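You operate a simulated robot arm through the tools that you are given. There is no shell and no other tool. Be economical: measure what you need, move in short steps, check, and stop when the job is done.

You are at the controls of a simulated two-armed robot. One attempt, no reset.

Task
Fetch the riser block that says "N22" from the front bench top and set it on the parts stand shelf. Put two of the shaft caps from the front bench top on top of the taped carton there. Put the blue spacer from the near table top on top of the grey can there and the yellow spacer on the white film pad there. Put the steel block from the deck under the far table on top of the brown stock carton there. Fetch the wiping pad from the side bench top and set it on top of the green handwheel. Do these in any order.

The check looks at the end state, three seconds after you hand in, the way a careful person would. Anything else that was tipped, shoved, dropped, spilled or broken makes it a failure. Lids that push on must go on centred and level and be pressed home; caps that screw on are set level and turned clockwise until they are tight.

Robot
Two 7-joint arms with two-finger parallel grippers on one trunk, on a base that drives. Base frame: it is fixed to the floor where the robot stands at the start and does not move with it; the origin is under the middle of the robot, x ahead of it, y to its left, z up. Lengths are in mm, angles in degrees, forces in N, time in s.
The left shoulder is at the start at [70, 163, 1245], the right one opposite. Places, roughly: film pad [2750, -500, 1000]; grey can [2750, 250, 1000]; handwheel (15x15x9 cm) [2200, -3100, 900]; parts stand shelf [3200, 3800, 300]; shaft cap (6x6x3 cm) [500, -1000, 900]; spacer [3000, -500, 1000]; steel block [12250, -250, 500]; stock carton [12000, -250, 500]; taped carton (17x16x13 cm) [600, -600, 1000]; wiping pad (6x10x5 cm) [2500, -3300, 900]. Payload 3.43 kg a hand.
Tool frame (each hand has its own): the origin (TCP) lies between the finger pads and is the grasp point; the fingertips stand 34 mm ahead of it; z points along the fingers, y is the line along which they close. Largest opening 128 mm; finger width 24, thickness 12; the body of the gripper, 48 by 130 mm, starts 96 mm behind the TCP.
Orientation is told as [roll, pitch, yaw] about the base's x, y, z axes, in that order, counted from this pose: with the fingers straight down and closing along the base's y, the tool's x points along the base's -x, its y along +y and its z along -z.

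Tools
- The arms move only by the tool play_rows. It takes "left_plan", "right_plan" or both (then of equal length, played together; a hand with none holds still); each is a list of rows, each a list of 6 numbers: the shift along the tool's x, y, z in mm, then the turn, a rotation vector about the tool's x, y, z in degrees. In form: [[tx, ty, tz, rx, ry, rz], ...]. A call has 1 to 10 rows; each row shifts and turns the commanded pose from where the row before left it, along the tool's axes as they then stand. "left_hand" and "right_hand" are, for a hand that has rows, the closure, from 0 (fully open) to 1 (shut), set as the call begins (left out, the last holds). Rows are played at 5 a second. More than 50 mm and 8.6 degrees between two rows, or a gripper value outside its range, and nothing of the call is played. A pose out of reach is approached as far as the arm can. The call stops where the force on the tool passes 40 N (or 10 N more than at its start, if that is more) or the arm is blocked; 0.2 s more then pass. The fingers move at their own pace (about 153 mm/s each) and stop on an object; they squeeze with about 30 N. The grip force told is the motor's: it shows also when the fingers shut on nothing. Time passes only in rows, and 0.2 s behind the last, so rows that do not move let the fingers close. It gives the time, the measured TCP pose, the force on the tool (base axes), the opening and the grip force at its end, in the units of the frame above (readings bear some noise), with the torque about the TCP (base axes, N m) and any sound that the robot's microphone picked up.
- Cameras (640 x 400 px; columns grow to the right, rows downward): "scene" is now at [121.2, -53.7, 1471.6]; the picture's right is [-0.58, -0.82, 0.00], its down [-0.49, 0.35, -0.80] and it looks along [0.65, -0.46, -0.60] (base axes); focal length 293 px, centre (320, 200). "left" rides on the left gripper at [76, 11, -160] in its tool frame; the picture's right is [-0.15, 0.99, 0.00], its down [-0.88, -0.13, -0.46] and it looks along [-0.45, -0.07, 0.89] (tool axes); focal length 234 px, centre (320, 200). "right" rides on the right gripper at [76, -11, -160] in its tool frame; the picture's right is [0.15, 0.99, 0.00], its down [-0.88, 0.13, -0.46] and it looks along [-0.45, 0.07, 0.89] (tool axes); focal length 234 px, centre (320, 200). There is no depth. A picture from a camera that has moved, and an enlarged one, comes with that camera's place and axes in the base frame and with its lens.
- capture(camera): a new picture of that camera. The clock stands still meanwhile.
- slide_trunk(by): slides the trunk up (or, below 0, down) by that many mm; the arms and the scene camera ride with it, the base frame stays. It gives what a move gives, with no picture.
- steer(legs): drives the robot by 1 to 6 legs, each [ahead, left, turn to the left] in mm, mm and degrees, along the robot's own axes; the way and the turn of a leg run together, so that a leg with both is an arc; at most 1500 mm and 180 degrees a leg. The arms and the cameras ride along, it lands a little off, and it stops where it bumps. It gives what a move gives.
- aim_head(pan, tilt): turns the head with the scene camera to pan (to the left, within 86 degrees either way) and tilt (down, from -29 to 69), counted from straight ahead of the robot. It gives what a move gives.
- zoom(camera, box): a new picture of the part [left, top, right, bottom] of that camera's present view, enlarged. The clock stands still meanwhile.
- hand_in(): hands the job in; it is judged then, once.

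Work in short steps. Places have to be worked out from the pictures, the camera data and where the tool is seen: move nearer, look again, correct. Check each grasp and each placing, and mend what went wrong. You have 207 turns and 202 pictures in all, those below and enlarged ones among them. Open the grippers and draw the arms clear of the work before you hand the job in, unless the task says otherwise; then end with one line.

The tools are called after "Emit:" by a JSON object that holds its "method" and its "body". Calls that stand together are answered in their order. play_rows: Moves the arms, as the interface text tells. Its arguments: {"type":"object","properties":{"left_plan":{"type":"array","items":{"type":"array","items":{"type":"number"}}},"left_hand":{"type":"number"},"right_plan":{"type":"array","items":{"type":"array","items":{"type":"number"}}},"right_hand":{"type":"number"}},"required":[]} The other tools are called the same way: slide_trunk (by) slides the trunk up or down; steer (legs) drives the base; aim_head (pan, tilt) turns the head that bears the scene camera; capture (camera) takes a picture; zoom (camera, box) takes an enlarged picture of a part of a camera's view; hand_in () hands the job in.

At the start:

```text
t: 0.0
left_ee_pos: [515.4, -78.0, 1185.8]
left_tool_rot: [0.0, -0.1, 0.1]
left_contact_force: [-0.6, -0.3, 0.1]
left_wrist_torque: [-0.02, 0.0, -0.05]
left_gripper_width: 128.2
left_gripper_force: 0.1
right_ee_pos: [345.7, -492.0, 1182.0]
right_tool_rot: [0.0, 0.0, 0.0]
right_contact_force: [0.5, -0.2, 0.0]
right_wrist_torque: [0.01, 0.0, 0.0]
right_gripper_width: 127.9
right_gripper_force: 0.2
trunk travel left (down, up): [-725.0, 215.0]
robot x, y, heading: [1.6, -1.7, -0.2]
head pan, tilt: [-35.3, 36.9]
```

scene: 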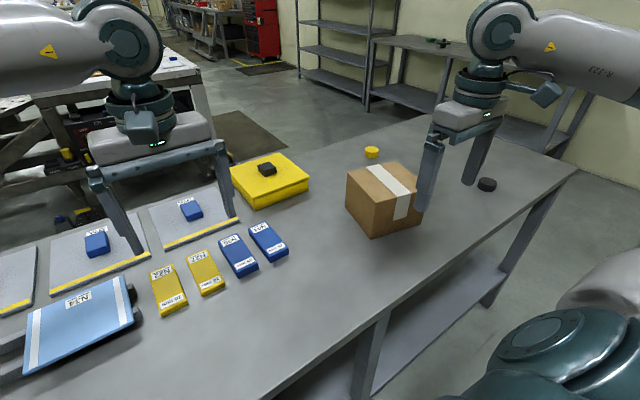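
right: 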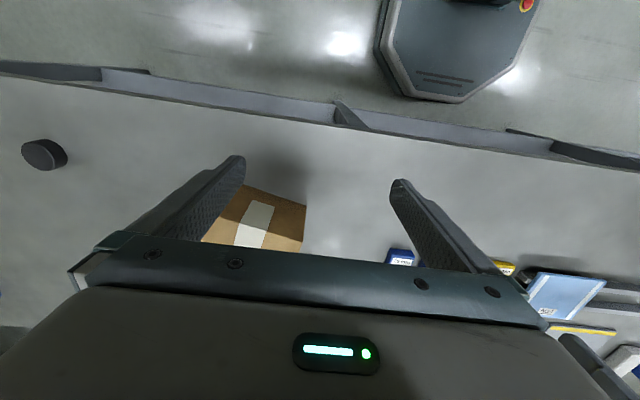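
left: 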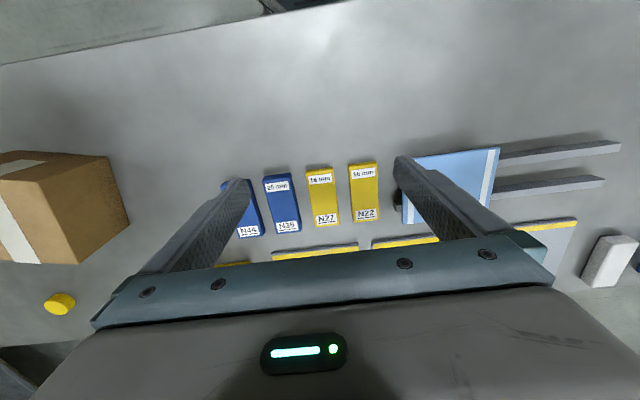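

I'll look at the bench in more detail: the riser blocks, the caps and the carton.

Emit:
{"method": "zoom", "body": {"camera": "scene", "box": [340, 130, 520, 242]}}

Emit:
{"method": "zoom", "body": {"camera": "scene", "box": [120, 140, 330, 330]}}

Emit:
{"method": "zoom", "body": {"camera": "left", "box": [200, 130, 440, 280]}}

```text
3.56 times, centred on (430, 186) of scene
camera zoom: at [121.2, -53.7, 1471.6], right [-0.58, -0.82, 0.0], down [-0.49, 0.35, -0.8], along [0.65, -0.46, -0.6], focal length 1043 px, centre (-71, 250)
```

zoom: 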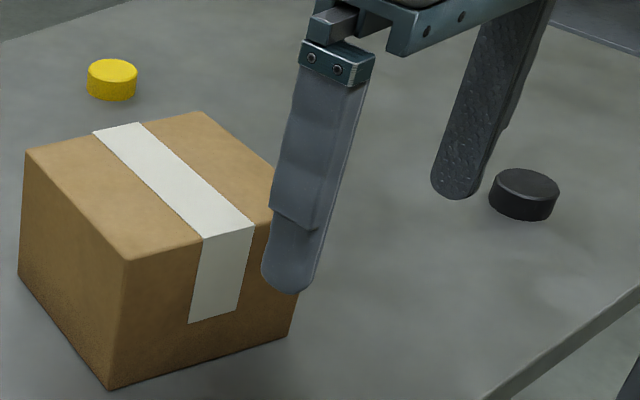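

```text
2.11 times, centred on (225, 235) of scene
camera zoom: at [121.2, -53.7, 1471.6], right [-0.58, -0.82, 0.0], down [-0.49, 0.35, -0.8], along [0.65, -0.46, -0.6], focal length 617 px, centre (520, 126)
```

zoom: 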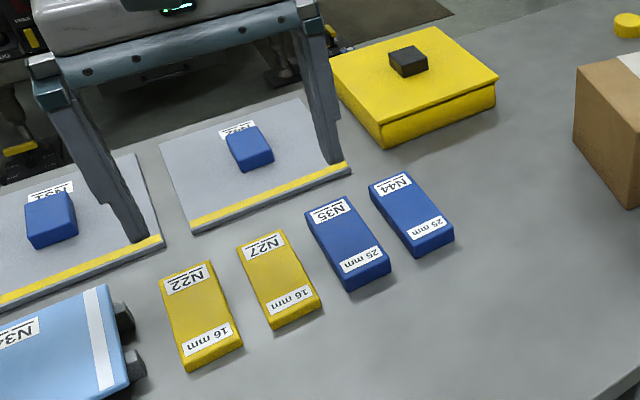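

```text
2.67 times, centred on (320, 205) of left
camera zoom: at [440.4, -65.9, 1345.3], right [0.15, 0.99, 0.0], down [0.88, -0.13, 0.46], along [0.45, -0.07, -0.89], focal length 624 px, centre (320, 187)
```

zoom: 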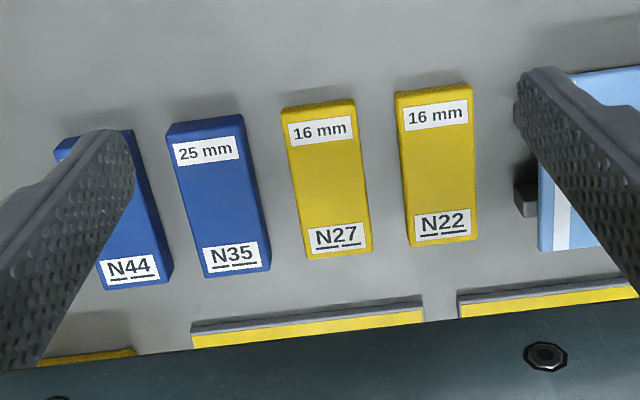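

The N22 block is the left-hand yellow one. A black disc and a yellow disc look like the shaft caps. I'll pan right to check for more of them and see the surroundings.

Emit:
{"method": "aim_head", "body": {"pan": -70, "tilt": 30}}

Emit:
{"method": "capture", "body": {"camera": "scene"}}

Emit:
{"method": "aim_head", "body": {"pan": 0, "tilt": 25}}

Emit:
{"method": "capture", "body": {"camera": "scene"}}

Emit:
{"method": "aim_head", "body": {"pan": 60, "tilt": 20}}

Emit:
{"method": "capture", "body": {"camera": "scene"}}

```text
t: 1.0
left_ee_pos: [516.7, -77.6, 1186.1]
left_tool_rot: [0.0, 0.0, 0.1]
left_contact_force: [-0.7, -1.2, -0.3]
left_wrist_torque: [-0.02, -0.01, 0.0]
left_gripper_width: 128.3
left_gripper_force: 0.1
right_ee_pos: [345.6, -493.1, 1183.0]
right_tool_rot: [-0.1, 0.0, 0.0]
right_contact_force: [0.5, 0.1, -0.3]
right_wrist_torque: [0.02, 0.02, 0.02]
right_gripper_width: 128.0
right_gripper_force: 0.1
trunk travel left (down, up): [-725.0, 215.0]
robot x, y, heading: [1.1, -1.3, 0.3]
head pan, tilt: [-70.0, 30.0]
```

```text
195 pictures are left
camera scene: at [81.2, -88.3, 1482.3], right [-0.94, -0.34, 0.0], down [-0.17, 0.47, -0.87], along [0.3, -0.81, -0.5], focal length 293 px, centre (320, 200)
```

scene: 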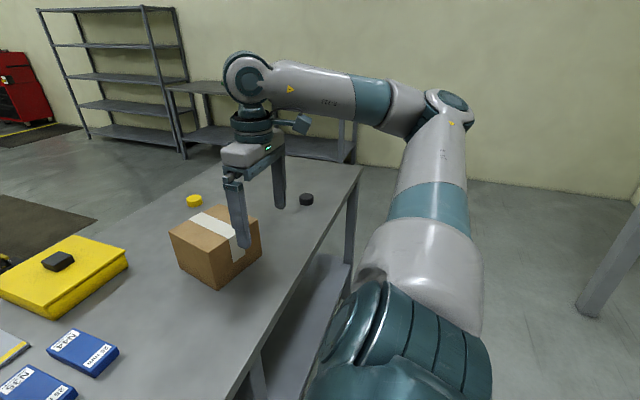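

```text
t: 2.4
left_ee_pos: [516.5, -78.5, 1186.0]
left_tool_rot: [0.0, 0.0, 0.1]
left_contact_force: [0.1, -0.4, -0.3]
left_wrist_torque: [0.04, 0.02, 0.0]
left_gripper_width: 127.6
left_gripper_force: 0.1
right_ee_pos: [346.1, -493.3, 1181.2]
right_tool_rot: [0.0, 0.0, 0.1]
right_contact_force: [0.7, -0.6, -0.2]
right_wrist_torque: [0.0, 0.0, 0.02]
right_gripper_width: 128.0
right_gripper_force: 0.1
trunk travel left (down, up): [-725.0, 215.0]
robot x, y, heading: [3.8, -2.0, 0.1]
head pan, tilt: [0.0, 25.0]
```

```text
194 pictures are left
camera scene: at [142.3, -3.5, 1490.3], right [0.0, -1.0, 0.0], down [-0.42, 0.0, -0.91], along [0.91, 0.0, -0.42], focal length 293 px, centre (320, 200)
```

scene: 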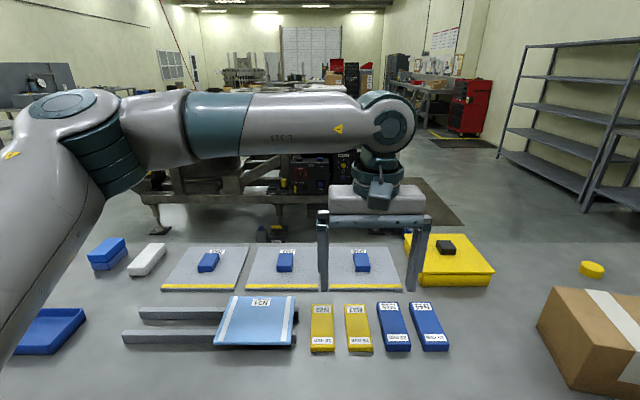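

```text
t: 3.7
left_ee_pos: [516.1, -77.7, 1186.3]
left_tool_rot: [0.0, 0.1, 0.0]
left_contact_force: [-0.2, 0.1, 0.0]
left_wrist_torque: [0.02, 0.01, 0.01]
left_gripper_width: 128.0
left_gripper_force: 0.0
right_ee_pos: [345.0, -492.1, 1182.1]
right_tool_rot: [0.1, -0.1, 0.1]
right_contact_force: [0.7, 0.2, 0.2]
right_wrist_torque: [-0.01, 0.0, 0.03]
right_gripper_width: 128.0
right_gripper_force: 0.1
trunk travel left (down, up): [-725.0, 215.0]
robot x, y, heading: [0.1, 0.3, -0.2]
head pan, tilt: [60.0, 20.0]
```

```text
193 pictures are left
camera scene: at [96.8, 77.2, 1498.4], right [0.87, -0.5, 0.0], down [-0.17, -0.3, -0.94], along [0.47, 0.81, -0.34], focal length 293 px, centre (320, 200)
```

scene: 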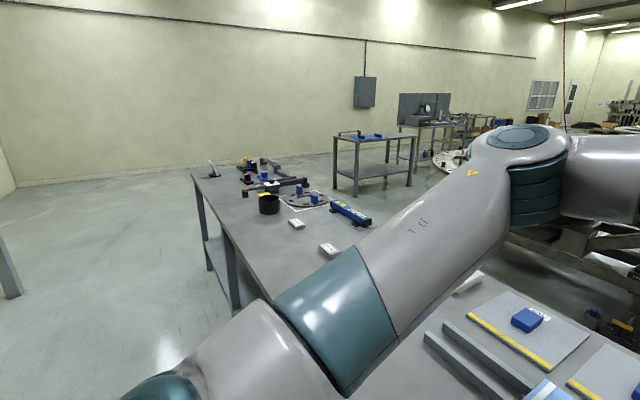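

Only a black and a yellow disc look like shaft caps. The bench spans roughly x 330–1060, and N22 is at about [654, -8, 913]. I'll shift right and slightly ahead so N22 sits well within the left arm's reach.

Emit:
{"method": "steer", "body": {"legs": [[30, -200, 0]]}}

Emit:
{"method": "aim_head", "body": {"pan": 15, "tilt": 50}}

Emit:
{"method": "capture", "body": {"camera": "left"}}

Emit:
{"method": "capture", "body": {"camera": "scene"}}

```text
t: 5.3
left_ee_pos: [545.4, -273.6, 1184.7]
left_tool_rot: [-0.1, 0.1, 0.0]
left_contact_force: [-0.5, -0.6, 0.8]
left_wrist_torque: [-0.06, 0.0, 0.0]
left_gripper_width: 128.0
left_gripper_force: 0.1
right_ee_pos: [373.1, -688.0, 1183.8]
right_tool_rot: [-0.1, 0.0, -0.1]
right_contact_force: [0.0, 0.1, 0.0]
right_wrist_torque: [-0.01, 0.0, 0.02]
right_gripper_width: 127.9
right_gripper_force: 0.0
trunk travel left (down, up): [-725.0, 215.0]
robot x, y, heading: [30.1, -195.7, 0.0]
head pan, tilt: [60.0, 20.0]
```

```text
t: 6.4
left_ee_pos: [545.2, -275.4, 1185.3]
left_tool_rot: [0.0, 0.0, 0.0]
left_contact_force: [-0.4, 0.4, -0.6]
left_wrist_torque: [-0.02, 0.01, 0.0]
left_gripper_width: 128.1
left_gripper_force: 0.0
right_ee_pos: [374.7, -689.5, 1183.5]
right_tool_rot: [0.0, 0.0, -0.1]
right_contact_force: [-0.4, -0.7, -0.5]
right_wrist_torque: [0.02, -0.01, -0.04]
right_gripper_width: 127.9
right_gripper_force: 0.1
trunk travel left (down, up): [-725.0, 215.0]
robot x, y, heading: [31.1, -195.5, 0.1]
head pan, tilt: [15.0, 50.0]
```

```text
192 pictures are left
camera left: at [470.3, -262.8, 1345.4], right [0.15, 0.99, 0.0], down [0.88, -0.13, 0.46], along [0.45, -0.07, -0.89], focal length 234 px, centre (320, 200)
```

left: 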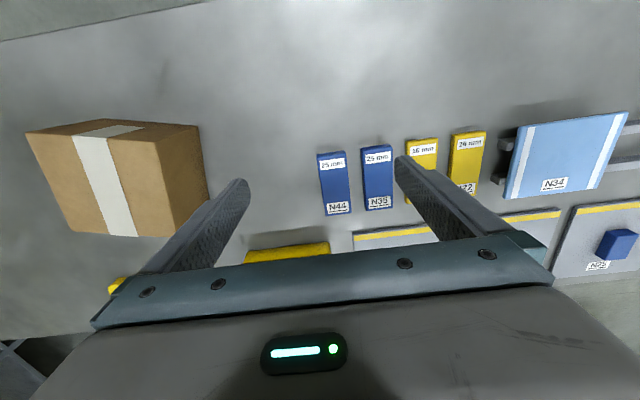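

```text
191 pictures are left
camera scene: at [154.5, -180.0, 1452.8], right [0.26, -0.97, 0.0], down [-0.74, -0.2, -0.64], along [0.62, 0.17, -0.77], focal length 293 px, centre (320, 200)
```

scene: 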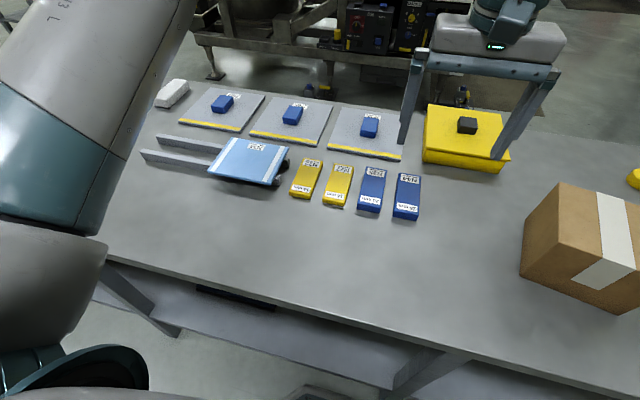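

N22 is aligned with x at about [652, -7]. I'll move the left hand over it with the gripper half closed, because the neighbours are only about 29 mm away.

Emit:
{"method": "play_rows", "body": {"left_plan": [[-18, 44, 0, 0, 0, 0], [-18, 44, 0, 0, 0, 0], [-18, 44, 0, 0, 0, 0], [-18, 44, 10, 0, 0, 0], [-18, 45, 20, 0, 0, 0], [-17, 46, 40, 0, 0, 0], [0, 0, 40, 0, 0, 0], [0, 0, 0, 0, 0, 0]], "left_hand": 0.45}}

Emit:
{"method": "capture", "body": {"camera": "left"}}

Emit:
{"method": "capture", "body": {"camera": "scene"}}

```text
refused: row 5 steps farther than a row can; nothing moved
```

```text
190 pictures are left
camera left: at [470.3, -262.8, 1345.4], right [0.15, 0.99, 0.0], down [0.88, -0.13, 0.46], along [0.45, -0.07, -0.89], focal length 234 px, centre (320, 200)
```

left: 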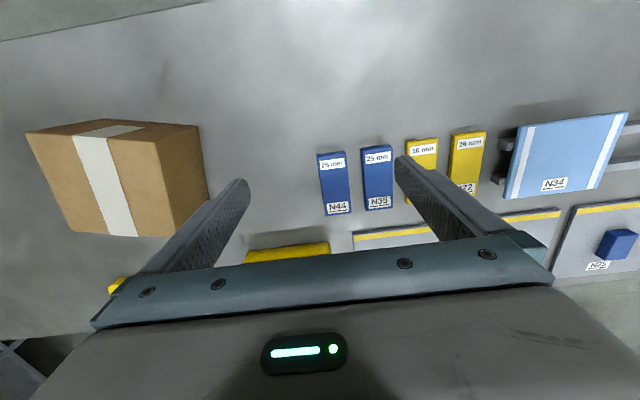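

```text
189 pictures are left
camera scene: at [154.5, -180.0, 1452.8], right [0.26, -0.97, 0.0], down [-0.74, -0.2, -0.64], along [0.62, 0.17, -0.77], focal length 293 px, centre (320, 200)
```

scene: 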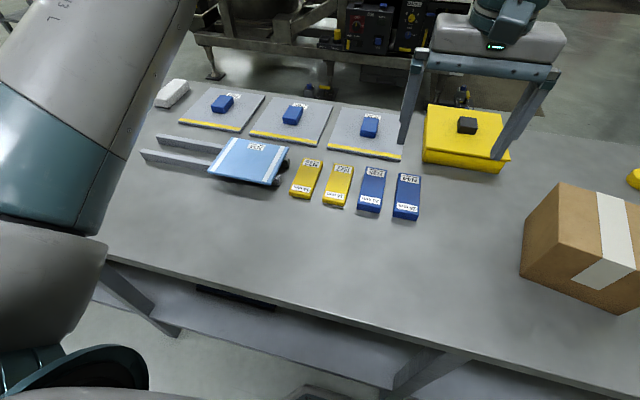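

Nothing moved because one row's step was too long. I'll repeat the move with shorter rows.

Emit:
{"method": "play_rows", "body": {"left_plan": [[-18, 44, 0, 0, 0, 0], [-18, 44, 0, 0, 0, 0], [-18, 44, 0, 0, 0, 0], [-18, 44, 0, 0, 0, 0], [-18, 44, 0, 0, 0, 0], [-17, 46, 0, 0, 0, 0], [0, 0, 45, 0, 0, 0], [0, 0, 45, 0, 0, 0], [0, 0, 0, 0, 0, 0]], "left_hand": 0.45}}

Emit:
{"method": "capture", "body": {"camera": "left"}}

Emit:
{"method": "capture", "body": {"camera": "scene"}}

```text
t: 8.4
left_ee_pos: [652.0, -7.7, 1095.9]
left_tool_rot: [0.0, -0.1, 0.0]
left_contact_force: [-1.5, 0.6, 0.4]
left_wrist_torque: [0.0, 0.01, -0.02]
left_gripper_width: 70.5
left_gripper_force: 0.2
right_ee_pos: [374.0, -688.5, 1183.5]
right_tool_rot: [0.0, -0.1, -0.1]
right_contact_force: [-0.1, 0.2, 1.0]
right_wrist_torque: [-0.02, -0.02, -0.01]
right_gripper_width: 128.0
right_gripper_force: 0.0
trunk travel left (down, up): [-725.0, 215.0]
robot x, y, heading: [28.8, -196.2, -0.0]
head pan, tilt: [15.0, 50.0]
```

```text
188 pictures are left
camera left: at [577.0, 3.9, 1255.4], right [0.15, 0.99, 0.0], down [0.88, -0.13, 0.46], along [0.45, -0.07, -0.89], focal length 234 px, centre (320, 200)
```

left: 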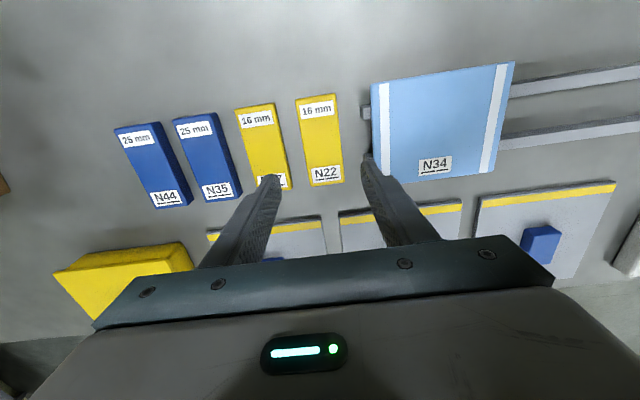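

```text
187 pictures are left
camera scene: at [153.8, -180.2, 1452.9], right [0.26, -0.97, 0.0], down [-0.74, -0.2, -0.64], along [0.62, 0.17, -0.77], focal length 293 px, centre (320, 200)
```

scene: 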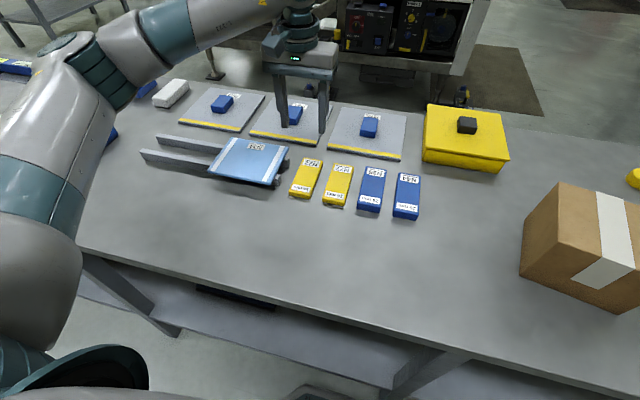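

The projection puts N22 at about [656, -8], in line with the hand. I'll lower the hand until the fingertips are near the block's top and check.

Emit:
{"method": "play_rows", "body": {"left_plan": [[-3, 0, 45, 0, 0, 0], [0, 0, 45, 0, 0, 0], [0, 0, 45, 0, 0, 0], [0, 0, 10, 0, 0, 0], [0, 0, 0, 0, 0, 0]]}}

Emit:
{"method": "capture", "body": {"camera": "left"}}

Emit:
{"method": "zoom", "body": {"camera": "scene", "box": [220, 90, 420, 230]}}

```text
t: 9.6
left_ee_pos: [654.7, -8.1, 952.2]
left_tool_rot: [0.0, 0.0, 0.0]
left_contact_force: [-0.8, -0.3, 0.4]
left_wrist_torque: [-0.02, 0.04, 0.02]
left_gripper_width: 70.3
left_gripper_force: 0.1
right_ee_pos: [375.2, -688.6, 1183.4]
right_tool_rot: [0.0, 0.1, 0.0]
right_contact_force: [0.2, -0.2, -0.5]
right_wrist_torque: [0.01, 0.01, -0.05]
right_gripper_width: 127.8
right_gripper_force: 0.0
trunk travel left (down, up): [-725.0, 215.0]
robot x, y, heading: [28.1, -196.2, -0.4]
head pan, tilt: [15.0, 50.0]
```

```text
186 pictures are left
camera left: at [579.2, 3.3, 1110.6], right [0.15, 0.99, 0.0], down [0.88, -0.13, 0.46], along [0.45, -0.07, -0.89], focal length 234 px, centre (320, 200)
```

left: 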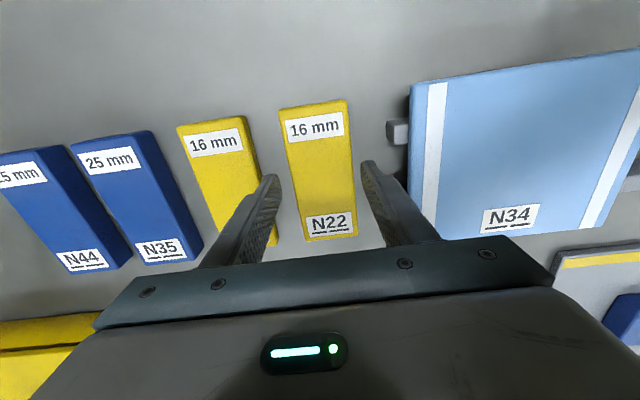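

```text
2.86 times, centred on (320, 160) of scene
camera zoom: at [154.3, -180.4, 1452.8], right [0.26, -0.97, 0.0], down [-0.74, -0.2, -0.64], along [0.62, 0.17, -0.77], focal length 838 px, centre (320, 314)
```

zoom: 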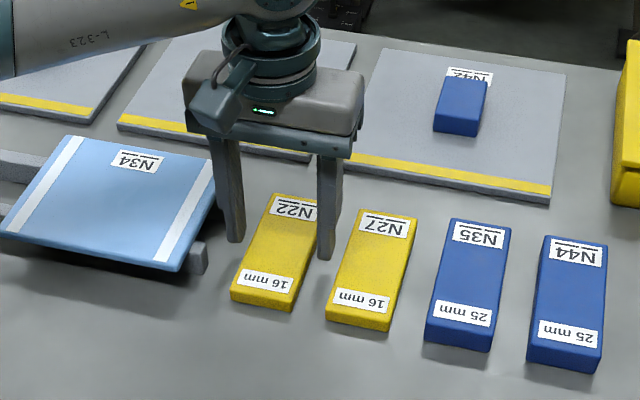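

Comparing the two views gives a block top of about 909 and a bench top of about 893, with the block centre at x = 660. I'll go down 21 mm and close.

Emit:
{"method": "play_rows", "body": {"left_plan": [[-5, 1, 8, 0, 0, 0], [0, 0, 7, 0, 0, 0], [0, 0, 6, 0, 0, 0]]}}

Emit:
{"method": "play_rows", "body": {"left_plan": [[0, 0, 0, 0, 0, 0], [0, 0, 0, 0, 0, 0], [0, 0, 0, 0, 0, 0], [0, 0, 0, 0, 0, 0]], "left_hand": 1}}

Emit:
{"method": "zoom", "body": {"camera": "scene", "box": [220, 90, 420, 230]}}

```text
t: 10.4
left_ee_pos: [660.9, -8.5, 933.5]
left_tool_rot: [-0.2, -0.5, -0.1]
left_contact_force: [1.4, 2.4, 19.1]
left_wrist_torque: [0.81, 0.15, -0.18]
left_gripper_width: 70.7
left_gripper_force: 0.7
right_ee_pos: [372.4, -689.4, 1183.5]
right_tool_rot: [0.0, -0.2, -0.2]
right_contact_force: [0.8, 1.0, 1.2]
right_wrist_torque: [-0.02, -0.02, 0.0]
right_gripper_width: 128.2
right_gripper_force: 0.1
trunk travel left (down, up): [-725.0, 215.0]
robot x, y, heading: [29.6, -197.9, -0.3]
head pan, tilt: [15.0, 50.0]
```

```text
t: 11.4
left_ee_pos: [660.9, -7.4, 934.9]
left_tool_rot: [0.0, -0.5, 0.1]
left_contact_force: [10.0, 5.6, 37.3]
left_wrist_torque: [0.94, 0.25, -0.17]
left_gripper_width: 55.2
left_gripper_force: 29.8
right_ee_pos: [372.6, -690.1, 1183.5]
right_tool_rot: [0.0, -0.1, -0.1]
right_contact_force: [0.0, 0.3, -0.3]
right_wrist_torque: [-0.02, -0.01, -0.01]
right_gripper_width: 127.8
right_gripper_force: 0.1
trunk travel left (down, up): [-725.0, 215.0]
robot x, y, heading: [30.4, -193.6, -0.0]
head pan, tilt: [15.0, 50.0]
```

```text
2.86 times, centred on (320, 160) of scene
camera zoom: at [151.8, -180.9, 1453.2], right [0.26, -0.97, 0.0], down [-0.74, -0.2, -0.64], along [0.62, 0.17, -0.76], focal length 838 px, centre (320, 314)
```

zoom: 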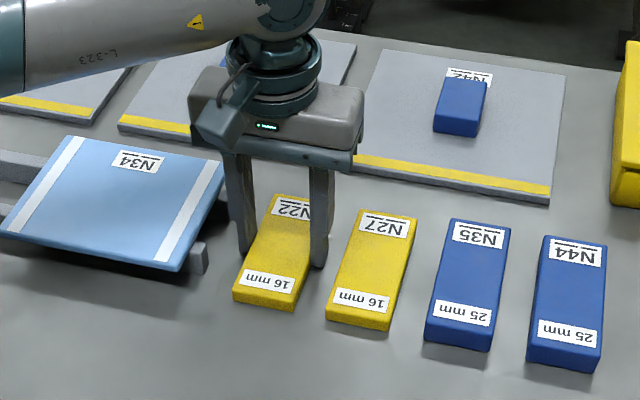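

The fingers touched the bench at TCP z of about 934, so the bench top is about 900. The block is gripped at a width of 55, so I'll lift it.

Emit:
{"method": "play_rows", "body": {"left_plan": [[0, 0, -10, 0, 0, 0], [0, 0, -30, 0, 0, 0], [0, 0, -45, 0, 0, 0], [0, 0, -45, 0, 0, 0], [0, 0, -45, 0, 0, 0], [0, 0, -45, 0, 0, 0], [0, 0, -30, 0, 0, 0]]}}

Emit:
{"method": "capture", "body": {"camera": "left"}}

```text
t: 13.0
left_ee_pos: [662.0, -7.1, 1180.3]
left_tool_rot: [0.0, 0.0, 0.0]
left_contact_force: [-0.3, 0.2, -1.4]
left_wrist_torque: [0.02, -0.03, -0.02]
left_gripper_width: 55.4
left_gripper_force: 29.9
right_ee_pos: [374.8, -690.0, 1183.4]
right_tool_rot: [0.0, 0.1, -0.1]
right_contact_force: [0.3, -0.8, -0.3]
right_wrist_torque: [0.0, -0.04, 0.02]
right_gripper_width: 127.8
right_gripper_force: 0.1
trunk travel left (down, up): [-725.0, 215.0]
robot x, y, heading: [28.8, -194.9, -0.0]
head pan, tilt: [15.0, 50.0]
```

```text
183 pictures are left
camera left: at [587.0, 4.6, 1340.1], right [0.15, 0.99, 0.0], down [0.88, -0.13, 0.46], along [0.45, -0.07, -0.89], focal length 234 px, centre (320, 200)
```

left: 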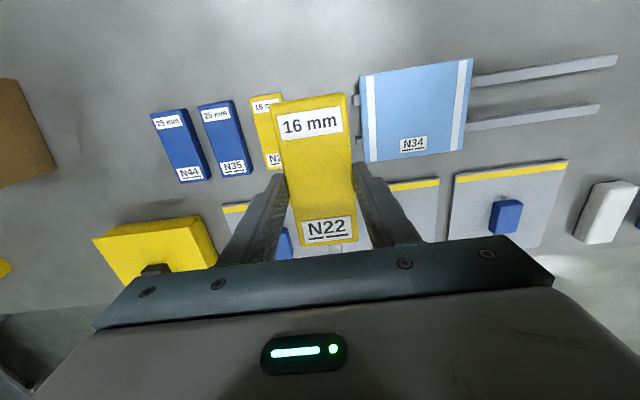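

N22 is held securely. Next I'll drive right to the black cap near [486, -1040].

Emit:
{"method": "steer", "body": {"legs": [[0, -650, 0]]}}

Emit:
{"method": "aim_head", "body": {"pan": -15, "tilt": 50}}

Emit:
{"method": "capture", "body": {"camera": "scene"}}

Emit:
{"method": "capture", "body": {"camera": "right"}}

```text
t: 16.7
left_ee_pos: [661.8, -663.9, 1178.9]
left_tool_rot: [0.0, 0.0, 0.2]
left_contact_force: [-1.1, -0.4, -1.2]
left_wrist_torque: [-0.02, 0.02, 0.01]
left_gripper_width: 55.4
left_gripper_force: 30.4
right_ee_pos: [375.0, -1346.9, 1183.9]
right_tool_rot: [0.0, 0.0, 0.1]
right_contact_force: [-0.2, 0.1, -0.2]
right_wrist_torque: [-0.05, -0.01, -0.01]
right_gripper_width: 127.8
right_gripper_force: 0.0
trunk travel left (down, up): [-725.0, 215.0]
robot x, y, heading: [29.8, -851.8, 0.0]
head pan, tilt: [15.0, 50.0]
```

```text
t: 17.6
left_ee_pos: [662.0, -663.8, 1181.5]
left_tool_rot: [0.0, 0.0, 0.1]
left_contact_force: [-0.3, -0.2, -0.9]
left_wrist_torque: [-0.02, -0.01, 0.0]
left_gripper_width: 55.3
left_gripper_force: 30.3
right_ee_pos: [374.8, -1347.1, 1182.8]
right_tool_rot: [0.0, -0.1, 0.0]
right_contact_force: [-0.2, 0.5, 0.4]
right_wrist_torque: [0.02, 0.02, -0.02]
right_gripper_width: 128.2
right_gripper_force: 0.1
trunk travel left (down, up): [-725.0, 215.0]
robot x, y, heading: [30.5, -855.0, -0.2]
head pan, tilt: [-15.0, 50.0]
```

```text
182 pictures are left
camera scene: at [153.9, -877.5, 1452.8], right [-0.26, -0.97, 0.0], down [-0.74, 0.2, -0.64], along [0.62, -0.17, -0.77], focal length 293 px, centre (320, 200)
```

scene: 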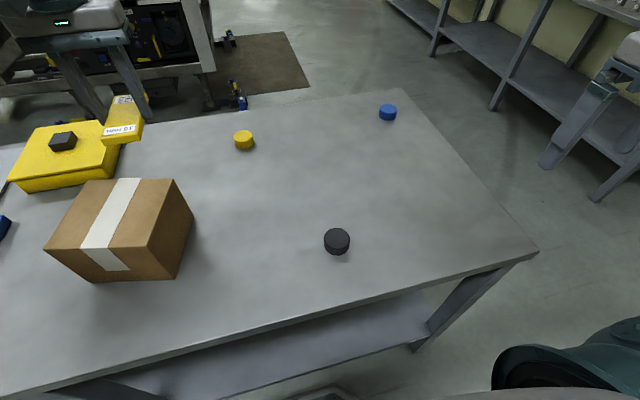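

```text
181 pictures are left
camera right: at [298.3, -1358.3, 1342.9], right [-0.15, 0.99, 0.0], down [0.88, 0.13, 0.46], along [0.45, 0.07, -0.89], focal length 234 px, centre (320, 200)
```

right: 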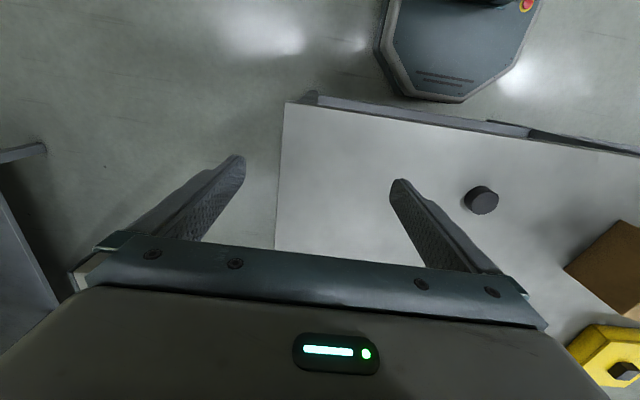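

A third, blue cap sits near the right end of the bench. The black cap is at about [466, -999], so I'll move the right hand above it.

Emit:
{"method": "play_rows", "body": {"right_plan": [[-11.4, 43.5, 0, 0, 0, 0], [-11.4, 43.5, 0, 0, 0, 0], [-11.4, 43.5, 0, 0, 0, 0], [-11.4, 43.5, 0, 0, 0, 0], [-11.4, 43.5, 0, 0, 0, 0], [-11.4, 43.5, 0, 0, 0, 0], [-11.4, 43.5, 0, 0, 0, 0], [-11.4, 43.5, 0, 0, 0, 0], [0, 0, 45, 0, 0, 0], [0, 0, 45, 0, 0, 0]], "right_hand": 0.25}}

Emit:
{"method": "capture", "body": {"camera": "right"}}

```text
t: 19.8
left_ee_pos: [663.5, -664.3, 1180.2]
left_tool_rot: [-0.1, 0.0, 0.1]
left_contact_force: [0.2, 0.1, -0.6]
left_wrist_torque: [0.01, 0.02, 0.05]
left_gripper_width: 55.2
left_gripper_force: 30.0
right_ee_pos: [464.0, -996.5, 1092.2]
right_tool_rot: [0.0, 0.0, -0.1]
right_contact_force: [0.2, -0.2, 0.2]
right_wrist_torque: [0.0, 0.04, 0.02]
right_gripper_width: 96.3
right_gripper_force: 0.1
trunk travel left (down, up): [-725.0, 215.0]
robot x, y, heading: [30.9, -859.1, 0.0]
head pan, tilt: [-15.0, 50.0]
```

```text
180 pictures are left
camera right: at [388.0, -1008.1, 1251.9], right [-0.15, 0.99, 0.0], down [0.88, 0.13, 0.46], along [0.45, 0.07, -0.89], focal length 234 px, centre (320, 200)
```

right: 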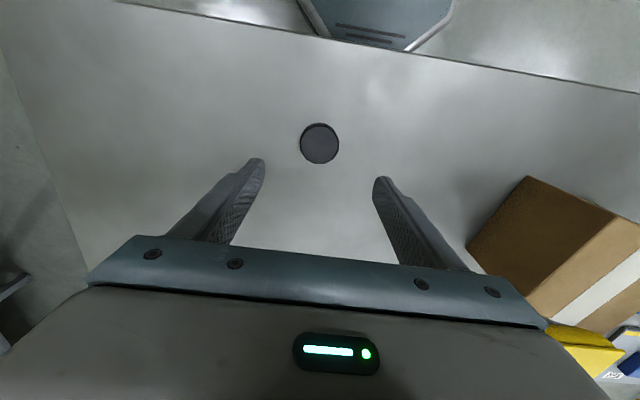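

The cap lies directly beneath the hand. I'll lower the tips to about 6 mm above the bench and close.

Emit:
{"method": "play_rows", "body": {"right_plan": [[0, 0, 45, 0, 0, 0], [0, 0, 45, 0, 0, 0], [0, 0, 40, 0, 0, 0], [0, 0, 14, 0, 0, 0], [0, 0, 6, 0, 0, 0]]}}

Emit:
{"method": "play_rows", "body": {"right_plan": [[0, 0, 0, 0, 0, 0], [0, 0, 0, 0, 0, 0], [0, 0, 0, 0, 0, 0], [0, 0, 0, 0, 0, 0]], "right_hand": 1}}

Emit:
{"method": "play_rows", "body": {"right_plan": [[0, 0, -20, 0, 0, 0], [0, 0, -45, 0, 0, 0], [0, 0, -45, 0, 0, 0], [0, 0, -45, 0, 0, 0], [0, 0, -40, 0, 0, 0]]}}

Emit:
{"method": "capture", "body": {"camera": "right"}}

```text
t: 21.0
left_ee_pos: [659.9, -662.7, 1181.4]
left_tool_rot: [-0.1, -0.2, 0.1]
left_contact_force: [0.2, 0.1, -0.8]
left_wrist_torque: [0.02, -0.02, -0.01]
left_gripper_width: 55.4
left_gripper_force: 30.2
right_ee_pos: [465.2, -1021.6, 958.8]
right_tool_rot: [0.3, -0.3, 0.0]
right_contact_force: [1.7, 0.7, 20.1]
right_wrist_torque: [1.11, -0.08, -0.07]
right_gripper_width: 97.0
right_gripper_force: 0.8
right hand out of reach, approached as far as the arm can: row 3, 4, 5
trunk travel left (down, up): [-725.0, 215.0]
robot x, y, heading: [30.4, -852.2, -0.1]
head pan, tilt: [-15.0, 50.0]
```

```text
t: 21.8
left_ee_pos: [659.7, -664.7, 1180.9]
left_tool_rot: [0.1, -0.1, 0.1]
left_contact_force: [0.6, 0.2, -1.4]
left_wrist_torque: [0.03, 0.0, -0.01]
left_gripper_width: 55.2
left_gripper_force: 30.0
right_ee_pos: [463.6, -1022.3, 959.3]
right_tool_rot: [0.3, -0.2, 0.0]
right_contact_force: [-7.5, 0.9, 22.8]
right_wrist_torque: [0.03, 0.33, 0.03]
right_gripper_width: 0.0
right_gripper_force: 29.7
trunk travel left (down, up): [-725.0, 215.0]
robot x, y, heading: [26.1, -854.1, -0.1]
head pan, tilt: [-15.0, 50.0]
stopped in row 3 (right hand): the force on the tool passed its limit (the readings are from after the stop); the commanded pose is now the measured one
```

```text
t: 22.9
left_ee_pos: [660.4, -664.1, 1180.5]
left_tool_rot: [0.0, -0.1, 0.0]
left_contact_force: [0.3, 0.0, -0.5]
left_wrist_torque: [-0.02, -0.02, -0.01]
left_gripper_width: 55.3
left_gripper_force: 29.6
right_ee_pos: [462.6, -1023.0, 1153.9]
right_tool_rot: [0.1, -0.1, 0.0]
right_contact_force: [0.3, -0.2, -0.6]
right_wrist_torque: [0.01, -0.01, -0.02]
right_gripper_width: 0.2
right_gripper_force: 29.9
trunk travel left (down, up): [-725.0, 215.0]
robot x, y, heading: [33.4, -857.7, 0.1]
head pan, tilt: [-15.0, 50.0]
```

```text
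179 pictures are left
camera right: at [384.7, -1034.5, 1313.5], right [-0.15, 0.99, 0.0], down [0.88, 0.13, 0.46], along [0.45, 0.07, -0.89], focal length 234 px, centre (320, 200)
```

right: 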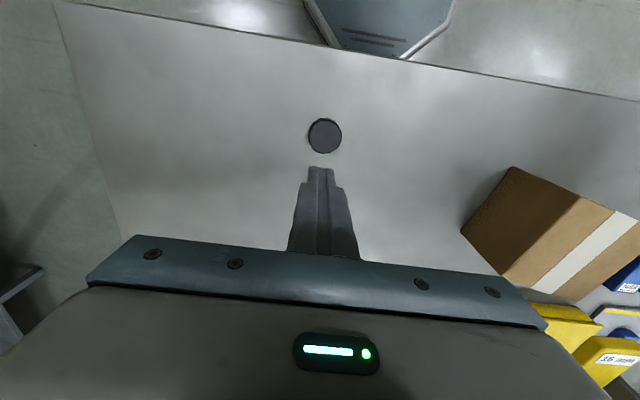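

The arm ran out of downward reach with the trunk this low, and it nudged the cap to about [462, -1015]. The cap is still upright. I'll raise the trunk and retry.

Emit:
{"method": "slide_trunk", "body": {"by": 200}}

Emit:
{"method": "play_rows", "body": {"right_plan": [[0, 4, 45, 0, 0, 0], [0, 4, 45, 0, 0, 0], [0, 0, 45, 0, 0, 0], [0, 0, 45, 0, 0, 0], [0, 0, 45, 0, 0, 0], [0, 0, 30, 0, 0, 0]], "right_hand": 0.3}}

Emit:
{"method": "capture", "body": {"camera": "right"}}

```text
t: 25.1
left_ee_pos: [661.3, -664.0, 1380.1]
left_tool_rot: [0.0, 0.0, 0.0]
left_contact_force: [-0.3, 0.4, -1.5]
left_wrist_torque: [-0.01, -0.03, -0.02]
left_gripper_width: 55.5
left_gripper_force: 30.1
right_ee_pos: [462.6, -1023.9, 1352.4]
right_tool_rot: [0.2, -0.1, 0.0]
right_contact_force: [0.1, 0.1, -1.0]
right_wrist_torque: [-0.01, -0.01, -0.03]
right_gripper_width: 0.1
right_gripper_force: 29.9
trunk travel left (down, up): [-925.0, 15.0]
robot x, y, heading: [28.9, -855.1, -0.2]
head pan, tilt: [-15.0, 50.0]
```

```text
t: 26.5
left_ee_pos: [662.2, -665.7, 1380.5]
left_tool_rot: [0.0, 0.0, 0.1]
left_contact_force: [-0.2, 0.2, -1.4]
left_wrist_torque: [0.0, -0.02, 0.0]
left_gripper_width: 55.2
left_gripper_force: 30.0
right_ee_pos: [462.6, -1046.8, 1122.6]
right_tool_rot: [0.3, -0.2, 0.0]
right_contact_force: [0.0, 0.1, 0.7]
right_wrist_torque: [-0.01, 0.01, -0.03]
right_gripper_width: 89.4
right_gripper_force: 0.0
right hand out of reach, approached as far as the arm can: row 5, 6
trunk travel left (down, up): [-925.0, 15.0]
robot x, y, heading: [30.3, -850.1, -0.0]
head pan, tilt: [-15.0, 50.0]
```

```text
178 pictures are left
camera right: at [385.9, -1059.7, 1282.0], right [-0.15, 0.99, 0.0], down [0.88, 0.13, 0.46], along [0.45, 0.07, -0.89], focal length 234 px, centre (320, 200)
```

right: 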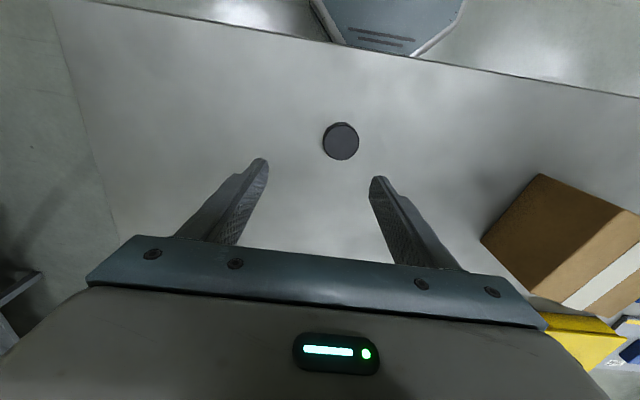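

Raising the trunk made it worse, so the reach limit travels with the shoulder and the trunk has to go down. I'll lift both hands first, because the left one is above the carton.

Emit:
{"method": "play_rows", "body": {"left_plan": [[0, 0, -45, 0, 0, 0], [0, 0, -45, 0, 0, 0], [0, 0, -45, 0, 0, 0], [0, 0, -45, 0, 0, 0], [0, 0, 0, 0, 0, 0]], "right_plan": [[0, 6, -45, 0, 0, 0], [0, 6, -45, 0, 0, 0], [0, 6, -45, 0, 0, 0], [0, 6, -45, 0, 0, 0], [0, 6, -40, 0, 0, 0]]}}

```text
t: 27.7
left_ee_pos: [659.1, -663.4, 1562.2]
left_tool_rot: [-0.1, -0.1, 0.1]
left_contact_force: [-0.3, 1.0, -0.7]
left_wrist_torque: [-0.03, -0.03, 0.02]
left_gripper_width: 55.2
left_gripper_force: 30.1
right_ee_pos: [459.6, -1014.2, 1341.6]
right_tool_rot: [0.1, -0.3, 0.0]
right_contact_force: [0.4, -0.5, -0.3]
right_wrist_torque: [-0.04, -0.02, -0.04]
right_gripper_width: 89.7
right_gripper_force: 0.0
trunk travel left (down, up): [-925.0, 15.0]
robot x, y, heading: [28.0, -856.7, 0.1]
head pan, tilt: [-15.0, 50.0]
```

Both hands are up. I'll lower the trunk 320 mm, which puts the right fingertips at about 990, still above the cap.

Emit:
{"method": "slide_trunk", "body": {"by": -320}}

Emit:
{"method": "capture", "body": {"camera": "right"}}

Emit:
{"method": "capture", "body": {"camera": "scene"}}

```text
t: 30.9
left_ee_pos: [660.5, -663.2, 1240.8]
left_tool_rot: [0.0, 0.0, 0.1]
left_contact_force: [0.7, -0.2, -2.1]
left_wrist_torque: [0.01, -0.03, -0.03]
left_gripper_width: 55.2
left_gripper_force: 30.1
right_ee_pos: [461.2, -1015.6, 1021.0]
right_tool_rot: [0.1, -0.1, 0.0]
right_contact_force: [0.6, -0.8, 0.1]
right_wrist_torque: [-0.03, 0.0, -0.03]
right_gripper_width: 89.7
right_gripper_force: 0.0
trunk travel left (down, up): [-605.0, 335.0]
robot x, y, heading: [28.3, -855.4, -0.3]
head pan, tilt: [-15.0, 50.0]
```

```text
177 pictures are left
camera right: at [385.0, -1026.9, 1180.8], right [-0.15, 0.99, 0.0], down [0.88, 0.13, 0.46], along [0.45, 0.07, -0.89], focal length 234 px, centre (320, 200)
```

right: 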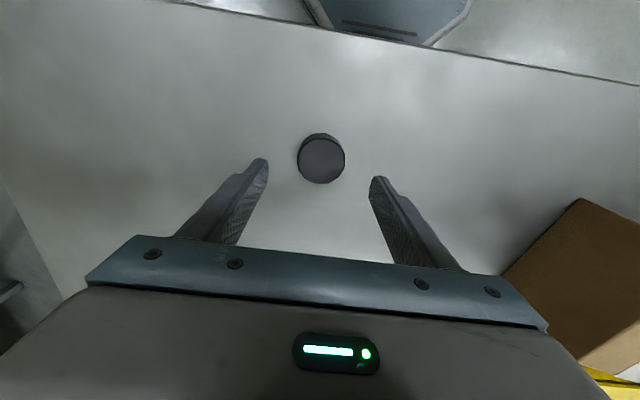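

```text
176 pictures are left
camera scene: at [153.8, -877.8, 1332.8], right [-0.26, -0.97, 0.0], down [-0.74, 0.2, -0.64], along [0.62, -0.17, -0.77], focal length 293 px, centre (320, 200)
```

scene: 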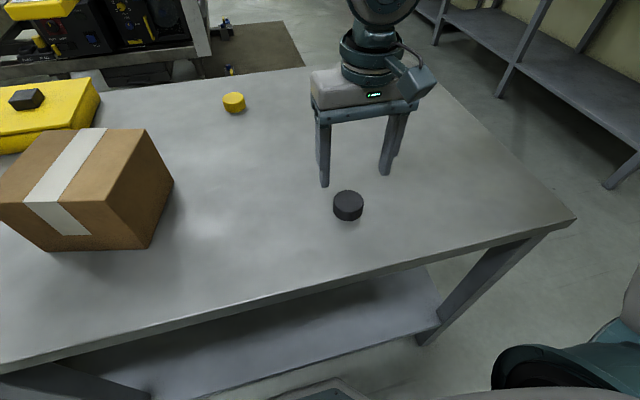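

The cap is still directly below the hand. I'll descend 80 mm.

Emit:
{"method": "play_rows", "body": {"right_plan": [[0, 0, 30, 0, 0, 0], [0, 0, 30, 0, 0, 0], [0, 0, 20, 0, 0, 0], [0, 0, 0, 0, 0, 0]]}}

```text
t: 31.9
left_ee_pos: [661.3, -663.7, 1241.0]
left_tool_rot: [0.0, 0.0, 0.1]
left_contact_force: [-0.1, -0.7, -2.2]
left_wrist_torque: [0.01, 0.02, -0.02]
left_gripper_width: 55.1
left_gripper_force: 29.6
right_ee_pos: [462.4, -1015.1, 941.5]
right_tool_rot: [0.1, -0.1, -0.1]
right_contact_force: [-0.2, 0.7, -0.2]
right_wrist_torque: [0.05, 0.05, -0.03]
right_gripper_width: 89.6
right_gripper_force: 0.0
trunk travel left (down, up): [-605.0, 335.0]
robot x, y, heading: [32.3, -856.2, 0.3]
head pan, tilt: [-15.0, 50.0]
```

The hand is at height with no contact. I'll close and lift.

Emit:
{"method": "play_rows", "body": {"right_plan": [[0, 0, 0, 0, 0, 0], [0, 0, 0, 0, 0, 0], [0, 0, 0, 0, 0, 0], [0, 0, 0, 0, 0, 0]], "right_hand": 1}}

Emit:
{"method": "play_rows", "body": {"right_plan": [[0, 0, -20, 0, 0, 0], [0, 0, -45, 0, 0, 0], [0, 0, -45, 0, 0, 0], [0, 0, -45, 0, 0, 0], [0, 0, -45, 0, 0, 0]]}}

Emit:
{"method": "capture", "body": {"camera": "right"}}

```text
t: 32.9
left_ee_pos: [661.9, -664.7, 1241.2]
left_tool_rot: [0.0, 0.0, 0.1]
left_contact_force: [-0.2, 0.3, -1.6]
left_wrist_torque: [0.03, -0.01, -0.01]
left_gripper_width: 55.3
left_gripper_force: 29.9
right_ee_pos: [462.6, -1015.2, 942.0]
right_tool_rot: [0.1, -0.1, 0.0]
right_contact_force: [0.3, 0.5, -0.5]
right_wrist_torque: [-0.01, -0.01, -0.02]
right_gripper_width: 54.1
right_gripper_force: 30.8
trunk travel left (down, up): [-605.0, 335.0]
robot x, y, heading: [28.6, -852.9, -0.0]
head pan, tilt: [-15.0, 50.0]
```

```text
t: 34.1
left_ee_pos: [660.2, -663.3, 1240.8]
left_tool_rot: [0.0, -0.1, 0.2]
left_contact_force: [-0.2, -0.1, -0.7]
left_wrist_torque: [-0.03, -0.02, 0.03]
left_gripper_width: 55.4
left_gripper_force: 29.7
right_ee_pos: [461.7, -1016.5, 1141.9]
right_tool_rot: [0.1, -0.1, -0.1]
right_contact_force: [-0.9, -0.7, -0.3]
right_wrist_torque: [0.01, -0.01, 0.03]
right_gripper_width: 53.9
right_gripper_force: 30.2
trunk travel left (down, up): [-605.0, 335.0]
robot x, y, heading: [27.5, -855.3, 0.0]
head pan, tilt: [-15.0, 50.0]
```

```text
175 pictures are left
camera right: at [385.6, -1028.5, 1300.7], right [-0.15, 0.99, 0.0], down [0.88, 0.13, 0.46], along [0.45, 0.07, -0.89], focal length 234 px, centre (320, 200)
```

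right: 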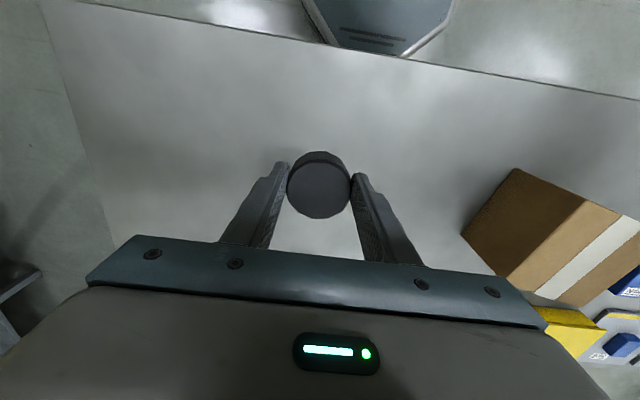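

The cap is held. The carton top works out to be centred at about [566, -602] and turned about 13°. I'll drive left so it lies to the right arm's side.

Emit:
{"method": "steer", "body": {"legs": [[0, 375, 0]]}}

Emit:
{"method": "aim_head", "body": {"pan": -20, "tilt": 45}}

Emit:
{"method": "capture", "body": {"camera": "right"}}

Emit:
{"method": "capture", "body": {"camera": "scene"}}

```text
t: 36.5
left_ee_pos: [664.6, -296.6, 1240.0]
left_tool_rot: [0.1, 0.2, -0.3]
left_contact_force: [-0.1, -0.3, -1.3]
left_wrist_torque: [0.0, -0.03, -0.04]
left_gripper_width: 55.1
left_gripper_force: 29.8
right_ee_pos: [464.3, -649.6, 1140.2]
right_tool_rot: [0.2, -0.1, -0.3]
right_contact_force: [-0.3, -0.1, -0.5]
right_wrist_torque: [-0.01, -0.02, 0.01]
right_gripper_width: 53.8
right_gripper_force: 30.4
trunk travel left (down, up): [-605.0, 335.0]
robot x, y, heading: [29.8, -479.3, -0.3]
head pan, tilt: [-15.0, 50.0]
```

```text
t: 37.1
left_ee_pos: [663.8, -295.8, 1240.3]
left_tool_rot: [-0.1, -0.1, -0.3]
left_contact_force: [0.0, 0.3, -1.8]
left_wrist_torque: [-0.01, 0.01, 0.0]
left_gripper_width: 55.4
left_gripper_force: 29.4
right_ee_pos: [463.6, -646.4, 1140.7]
right_tool_rot: [0.1, -0.1, -0.5]
right_contact_force: [0.3, 0.0, -0.3]
right_wrist_torque: [-0.04, 0.0, -0.01]
right_gripper_width: 54.2
right_gripper_force: 30.3
trunk travel left (down, up): [-605.0, 335.0]
robot x, y, heading: [30.7, -483.3, -0.6]
head pan, tilt: [-20.0, 45.0]
```

```text
174 pictures are left
camera right: at [387.1, -659.0, 1300.0], right [-0.14, 0.99, 0.0], down [0.88, 0.12, 0.46], along [0.45, 0.07, -0.89], focal length 234 px, centre (320, 200)
```

right: 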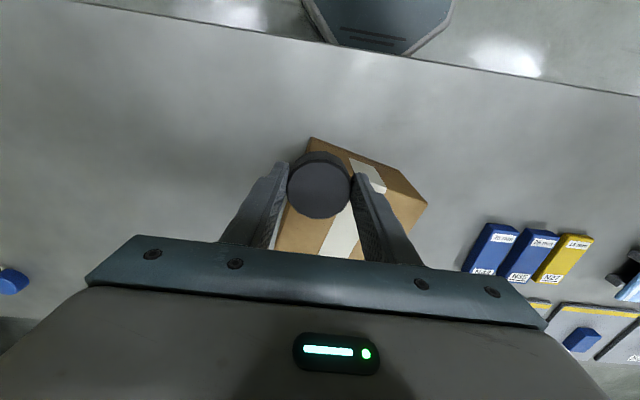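

```text
173 pictures are left
camera scene: at [157.0, -514.3, 1339.6], right [-0.35, -0.94, 0.0], down [-0.66, 0.25, -0.71], along [0.66, -0.25, -0.71], focal length 293 px, centre (320, 200)
```

scene: 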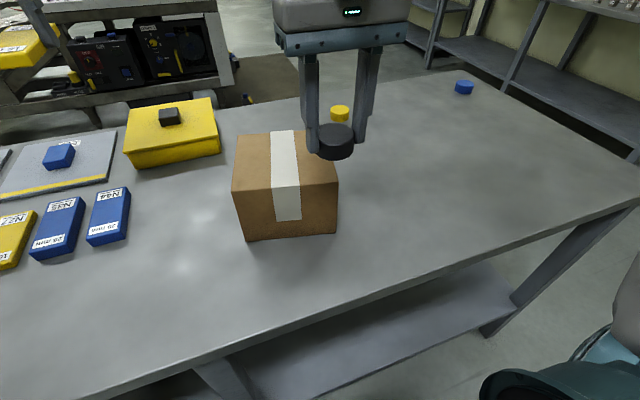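

The new view confirms the carton's pose. I'll place the black cap on the right half at [558, -644], starting just above the carton top.

Emit:
{"method": "play_rows", "body": {"right_plan": [[-33, 1, 0, 0, 0, 0], [-33, 0, 0, 0, 0, 0], [-32, 0, 0, 0, 0, 0], [0, 0, 30, 0, 0, 0], [0, 0, 25, 0, 0, 0], [0, 0, 0, 0, 0, 0]]}}

Emit:
{"method": "zoom", "body": {"camera": "scene", "box": [200, 80, 400, 250]}}

Emit:
{"method": "capture", "body": {"camera": "right"}}

```text
t: 38.5
left_ee_pos: [663.9, -295.6, 1240.0]
left_tool_rot: [0.0, -0.1, -0.3]
left_contact_force: [0.1, -1.1, -1.5]
left_wrist_torque: [-0.03, 0.03, 0.03]
left_gripper_width: 55.3
left_gripper_force: 29.5
right_ee_pos: [563.4, -649.2, 1086.4]
right_tool_rot: [0.2, 0.0, -0.4]
right_contact_force: [0.5, -0.3, 0.2]
right_wrist_torque: [-0.01, -0.01, 0.0]
right_gripper_width: 54.1
right_gripper_force: 29.7
trunk travel left (down, up): [-605.0, 335.0]
robot x, y, heading: [33.4, -481.0, -0.5]
head pan, tilt: [-20.0, 45.0]
```

```text
2.35 times, centred on (300, 165) of scene
camera zoom: at [157.1, -514.8, 1339.6], right [-0.35, -0.94, 0.0], down [-0.66, 0.25, -0.71], along [0.66, -0.25, -0.71], focal length 690 px, centre (367, 282)
```

zoom: 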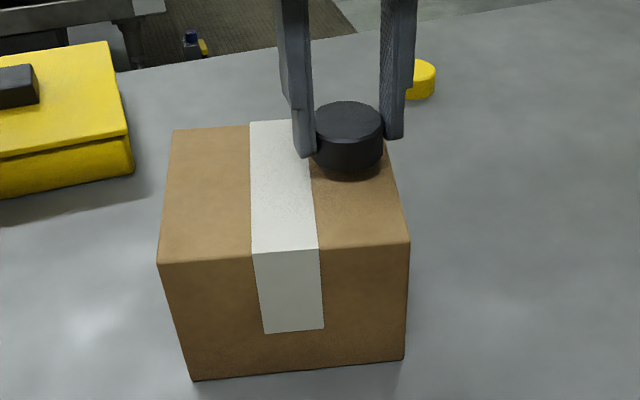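

```text
171 pictures are left
camera right: at [486.4, -659.8, 1245.3], right [-0.14, 0.99, 0.0], down [0.88, 0.12, 0.46], along [0.45, 0.07, -0.89], focal length 234 px, centre (320, 200)
```

right: 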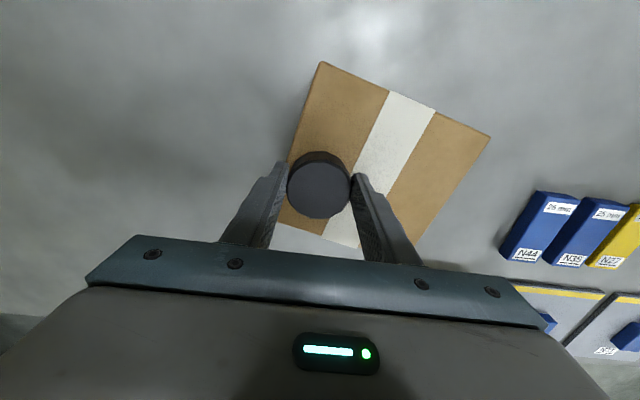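

In the wrist view the cap would land close to the carton's edge, so I'll shift it 14 mm inward (+y) before lowering.

Emit:
{"method": "play_rows", "body": {"right_plan": [[0, 14, 0, 0, 0, 0], [0, 0, 8, 0, 0, 0], [0, 0, 4, 0, 0, 0], [0, 0, 2, 0, 0, 0], [0, 0, 0, 0, 0, 0]]}}

Emit:
{"method": "capture", "body": {"camera": "right"}}

Emit:
{"method": "zoom", "body": {"camera": "scene", "box": [200, 80, 400, 250]}}

```text
t: 39.7
left_ee_pos: [663.9, -295.5, 1240.6]
left_tool_rot: [0.0, 0.1, -0.3]
left_contact_force: [0.0, -0.3, -0.9]
left_wrist_torque: [0.01, 0.02, 0.01]
left_gripper_width: 55.4
left_gripper_force: 29.8
right_ee_pos: [560.1, -632.2, 1071.2]
right_tool_rot: [0.0, 0.0, -0.4]
right_contact_force: [-0.2, 1.0, -0.1]
right_wrist_torque: [0.06, -0.02, 0.01]
right_gripper_width: 54.3
right_gripper_force: 29.8
trunk travel left (down, up): [-605.0, 335.0]
robot x, y, heading: [33.8, -484.2, -0.4]
head pan, tilt: [-20.0, 45.0]
```

```text
170 pictures are left
camera right: at [485.1, -644.6, 1231.6], right [-0.14, 0.99, 0.0], down [0.88, 0.12, 0.46], along [0.45, 0.07, -0.89], focal length 234 px, centre (320, 200)
```

right: 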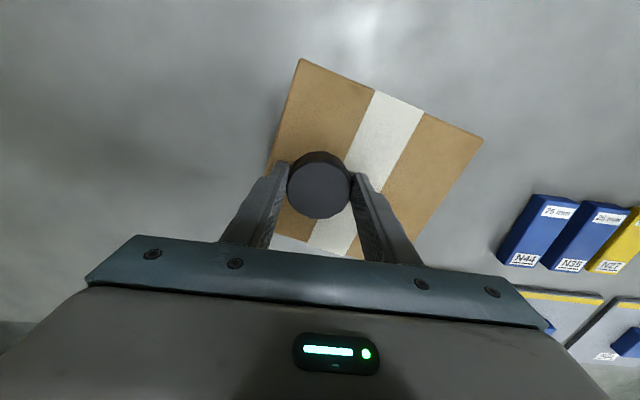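

```text
2.35 times, centred on (300, 165) of scene
camera zoom: at [156.9, -514.9, 1339.7], right [-0.35, -0.94, 0.0], down [-0.66, 0.25, -0.71], along [0.66, -0.25, -0.71], focal length 690 px, centre (367, 282)
```

zoom: 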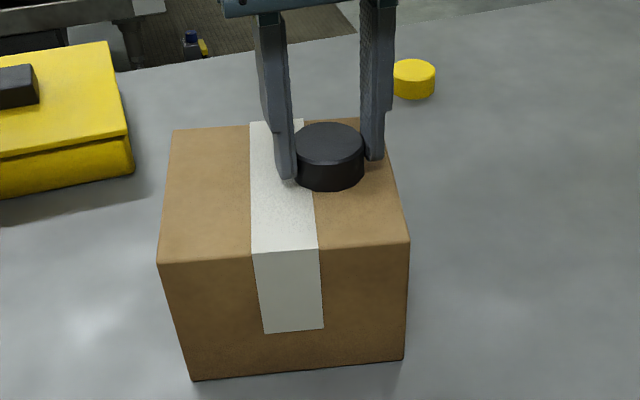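

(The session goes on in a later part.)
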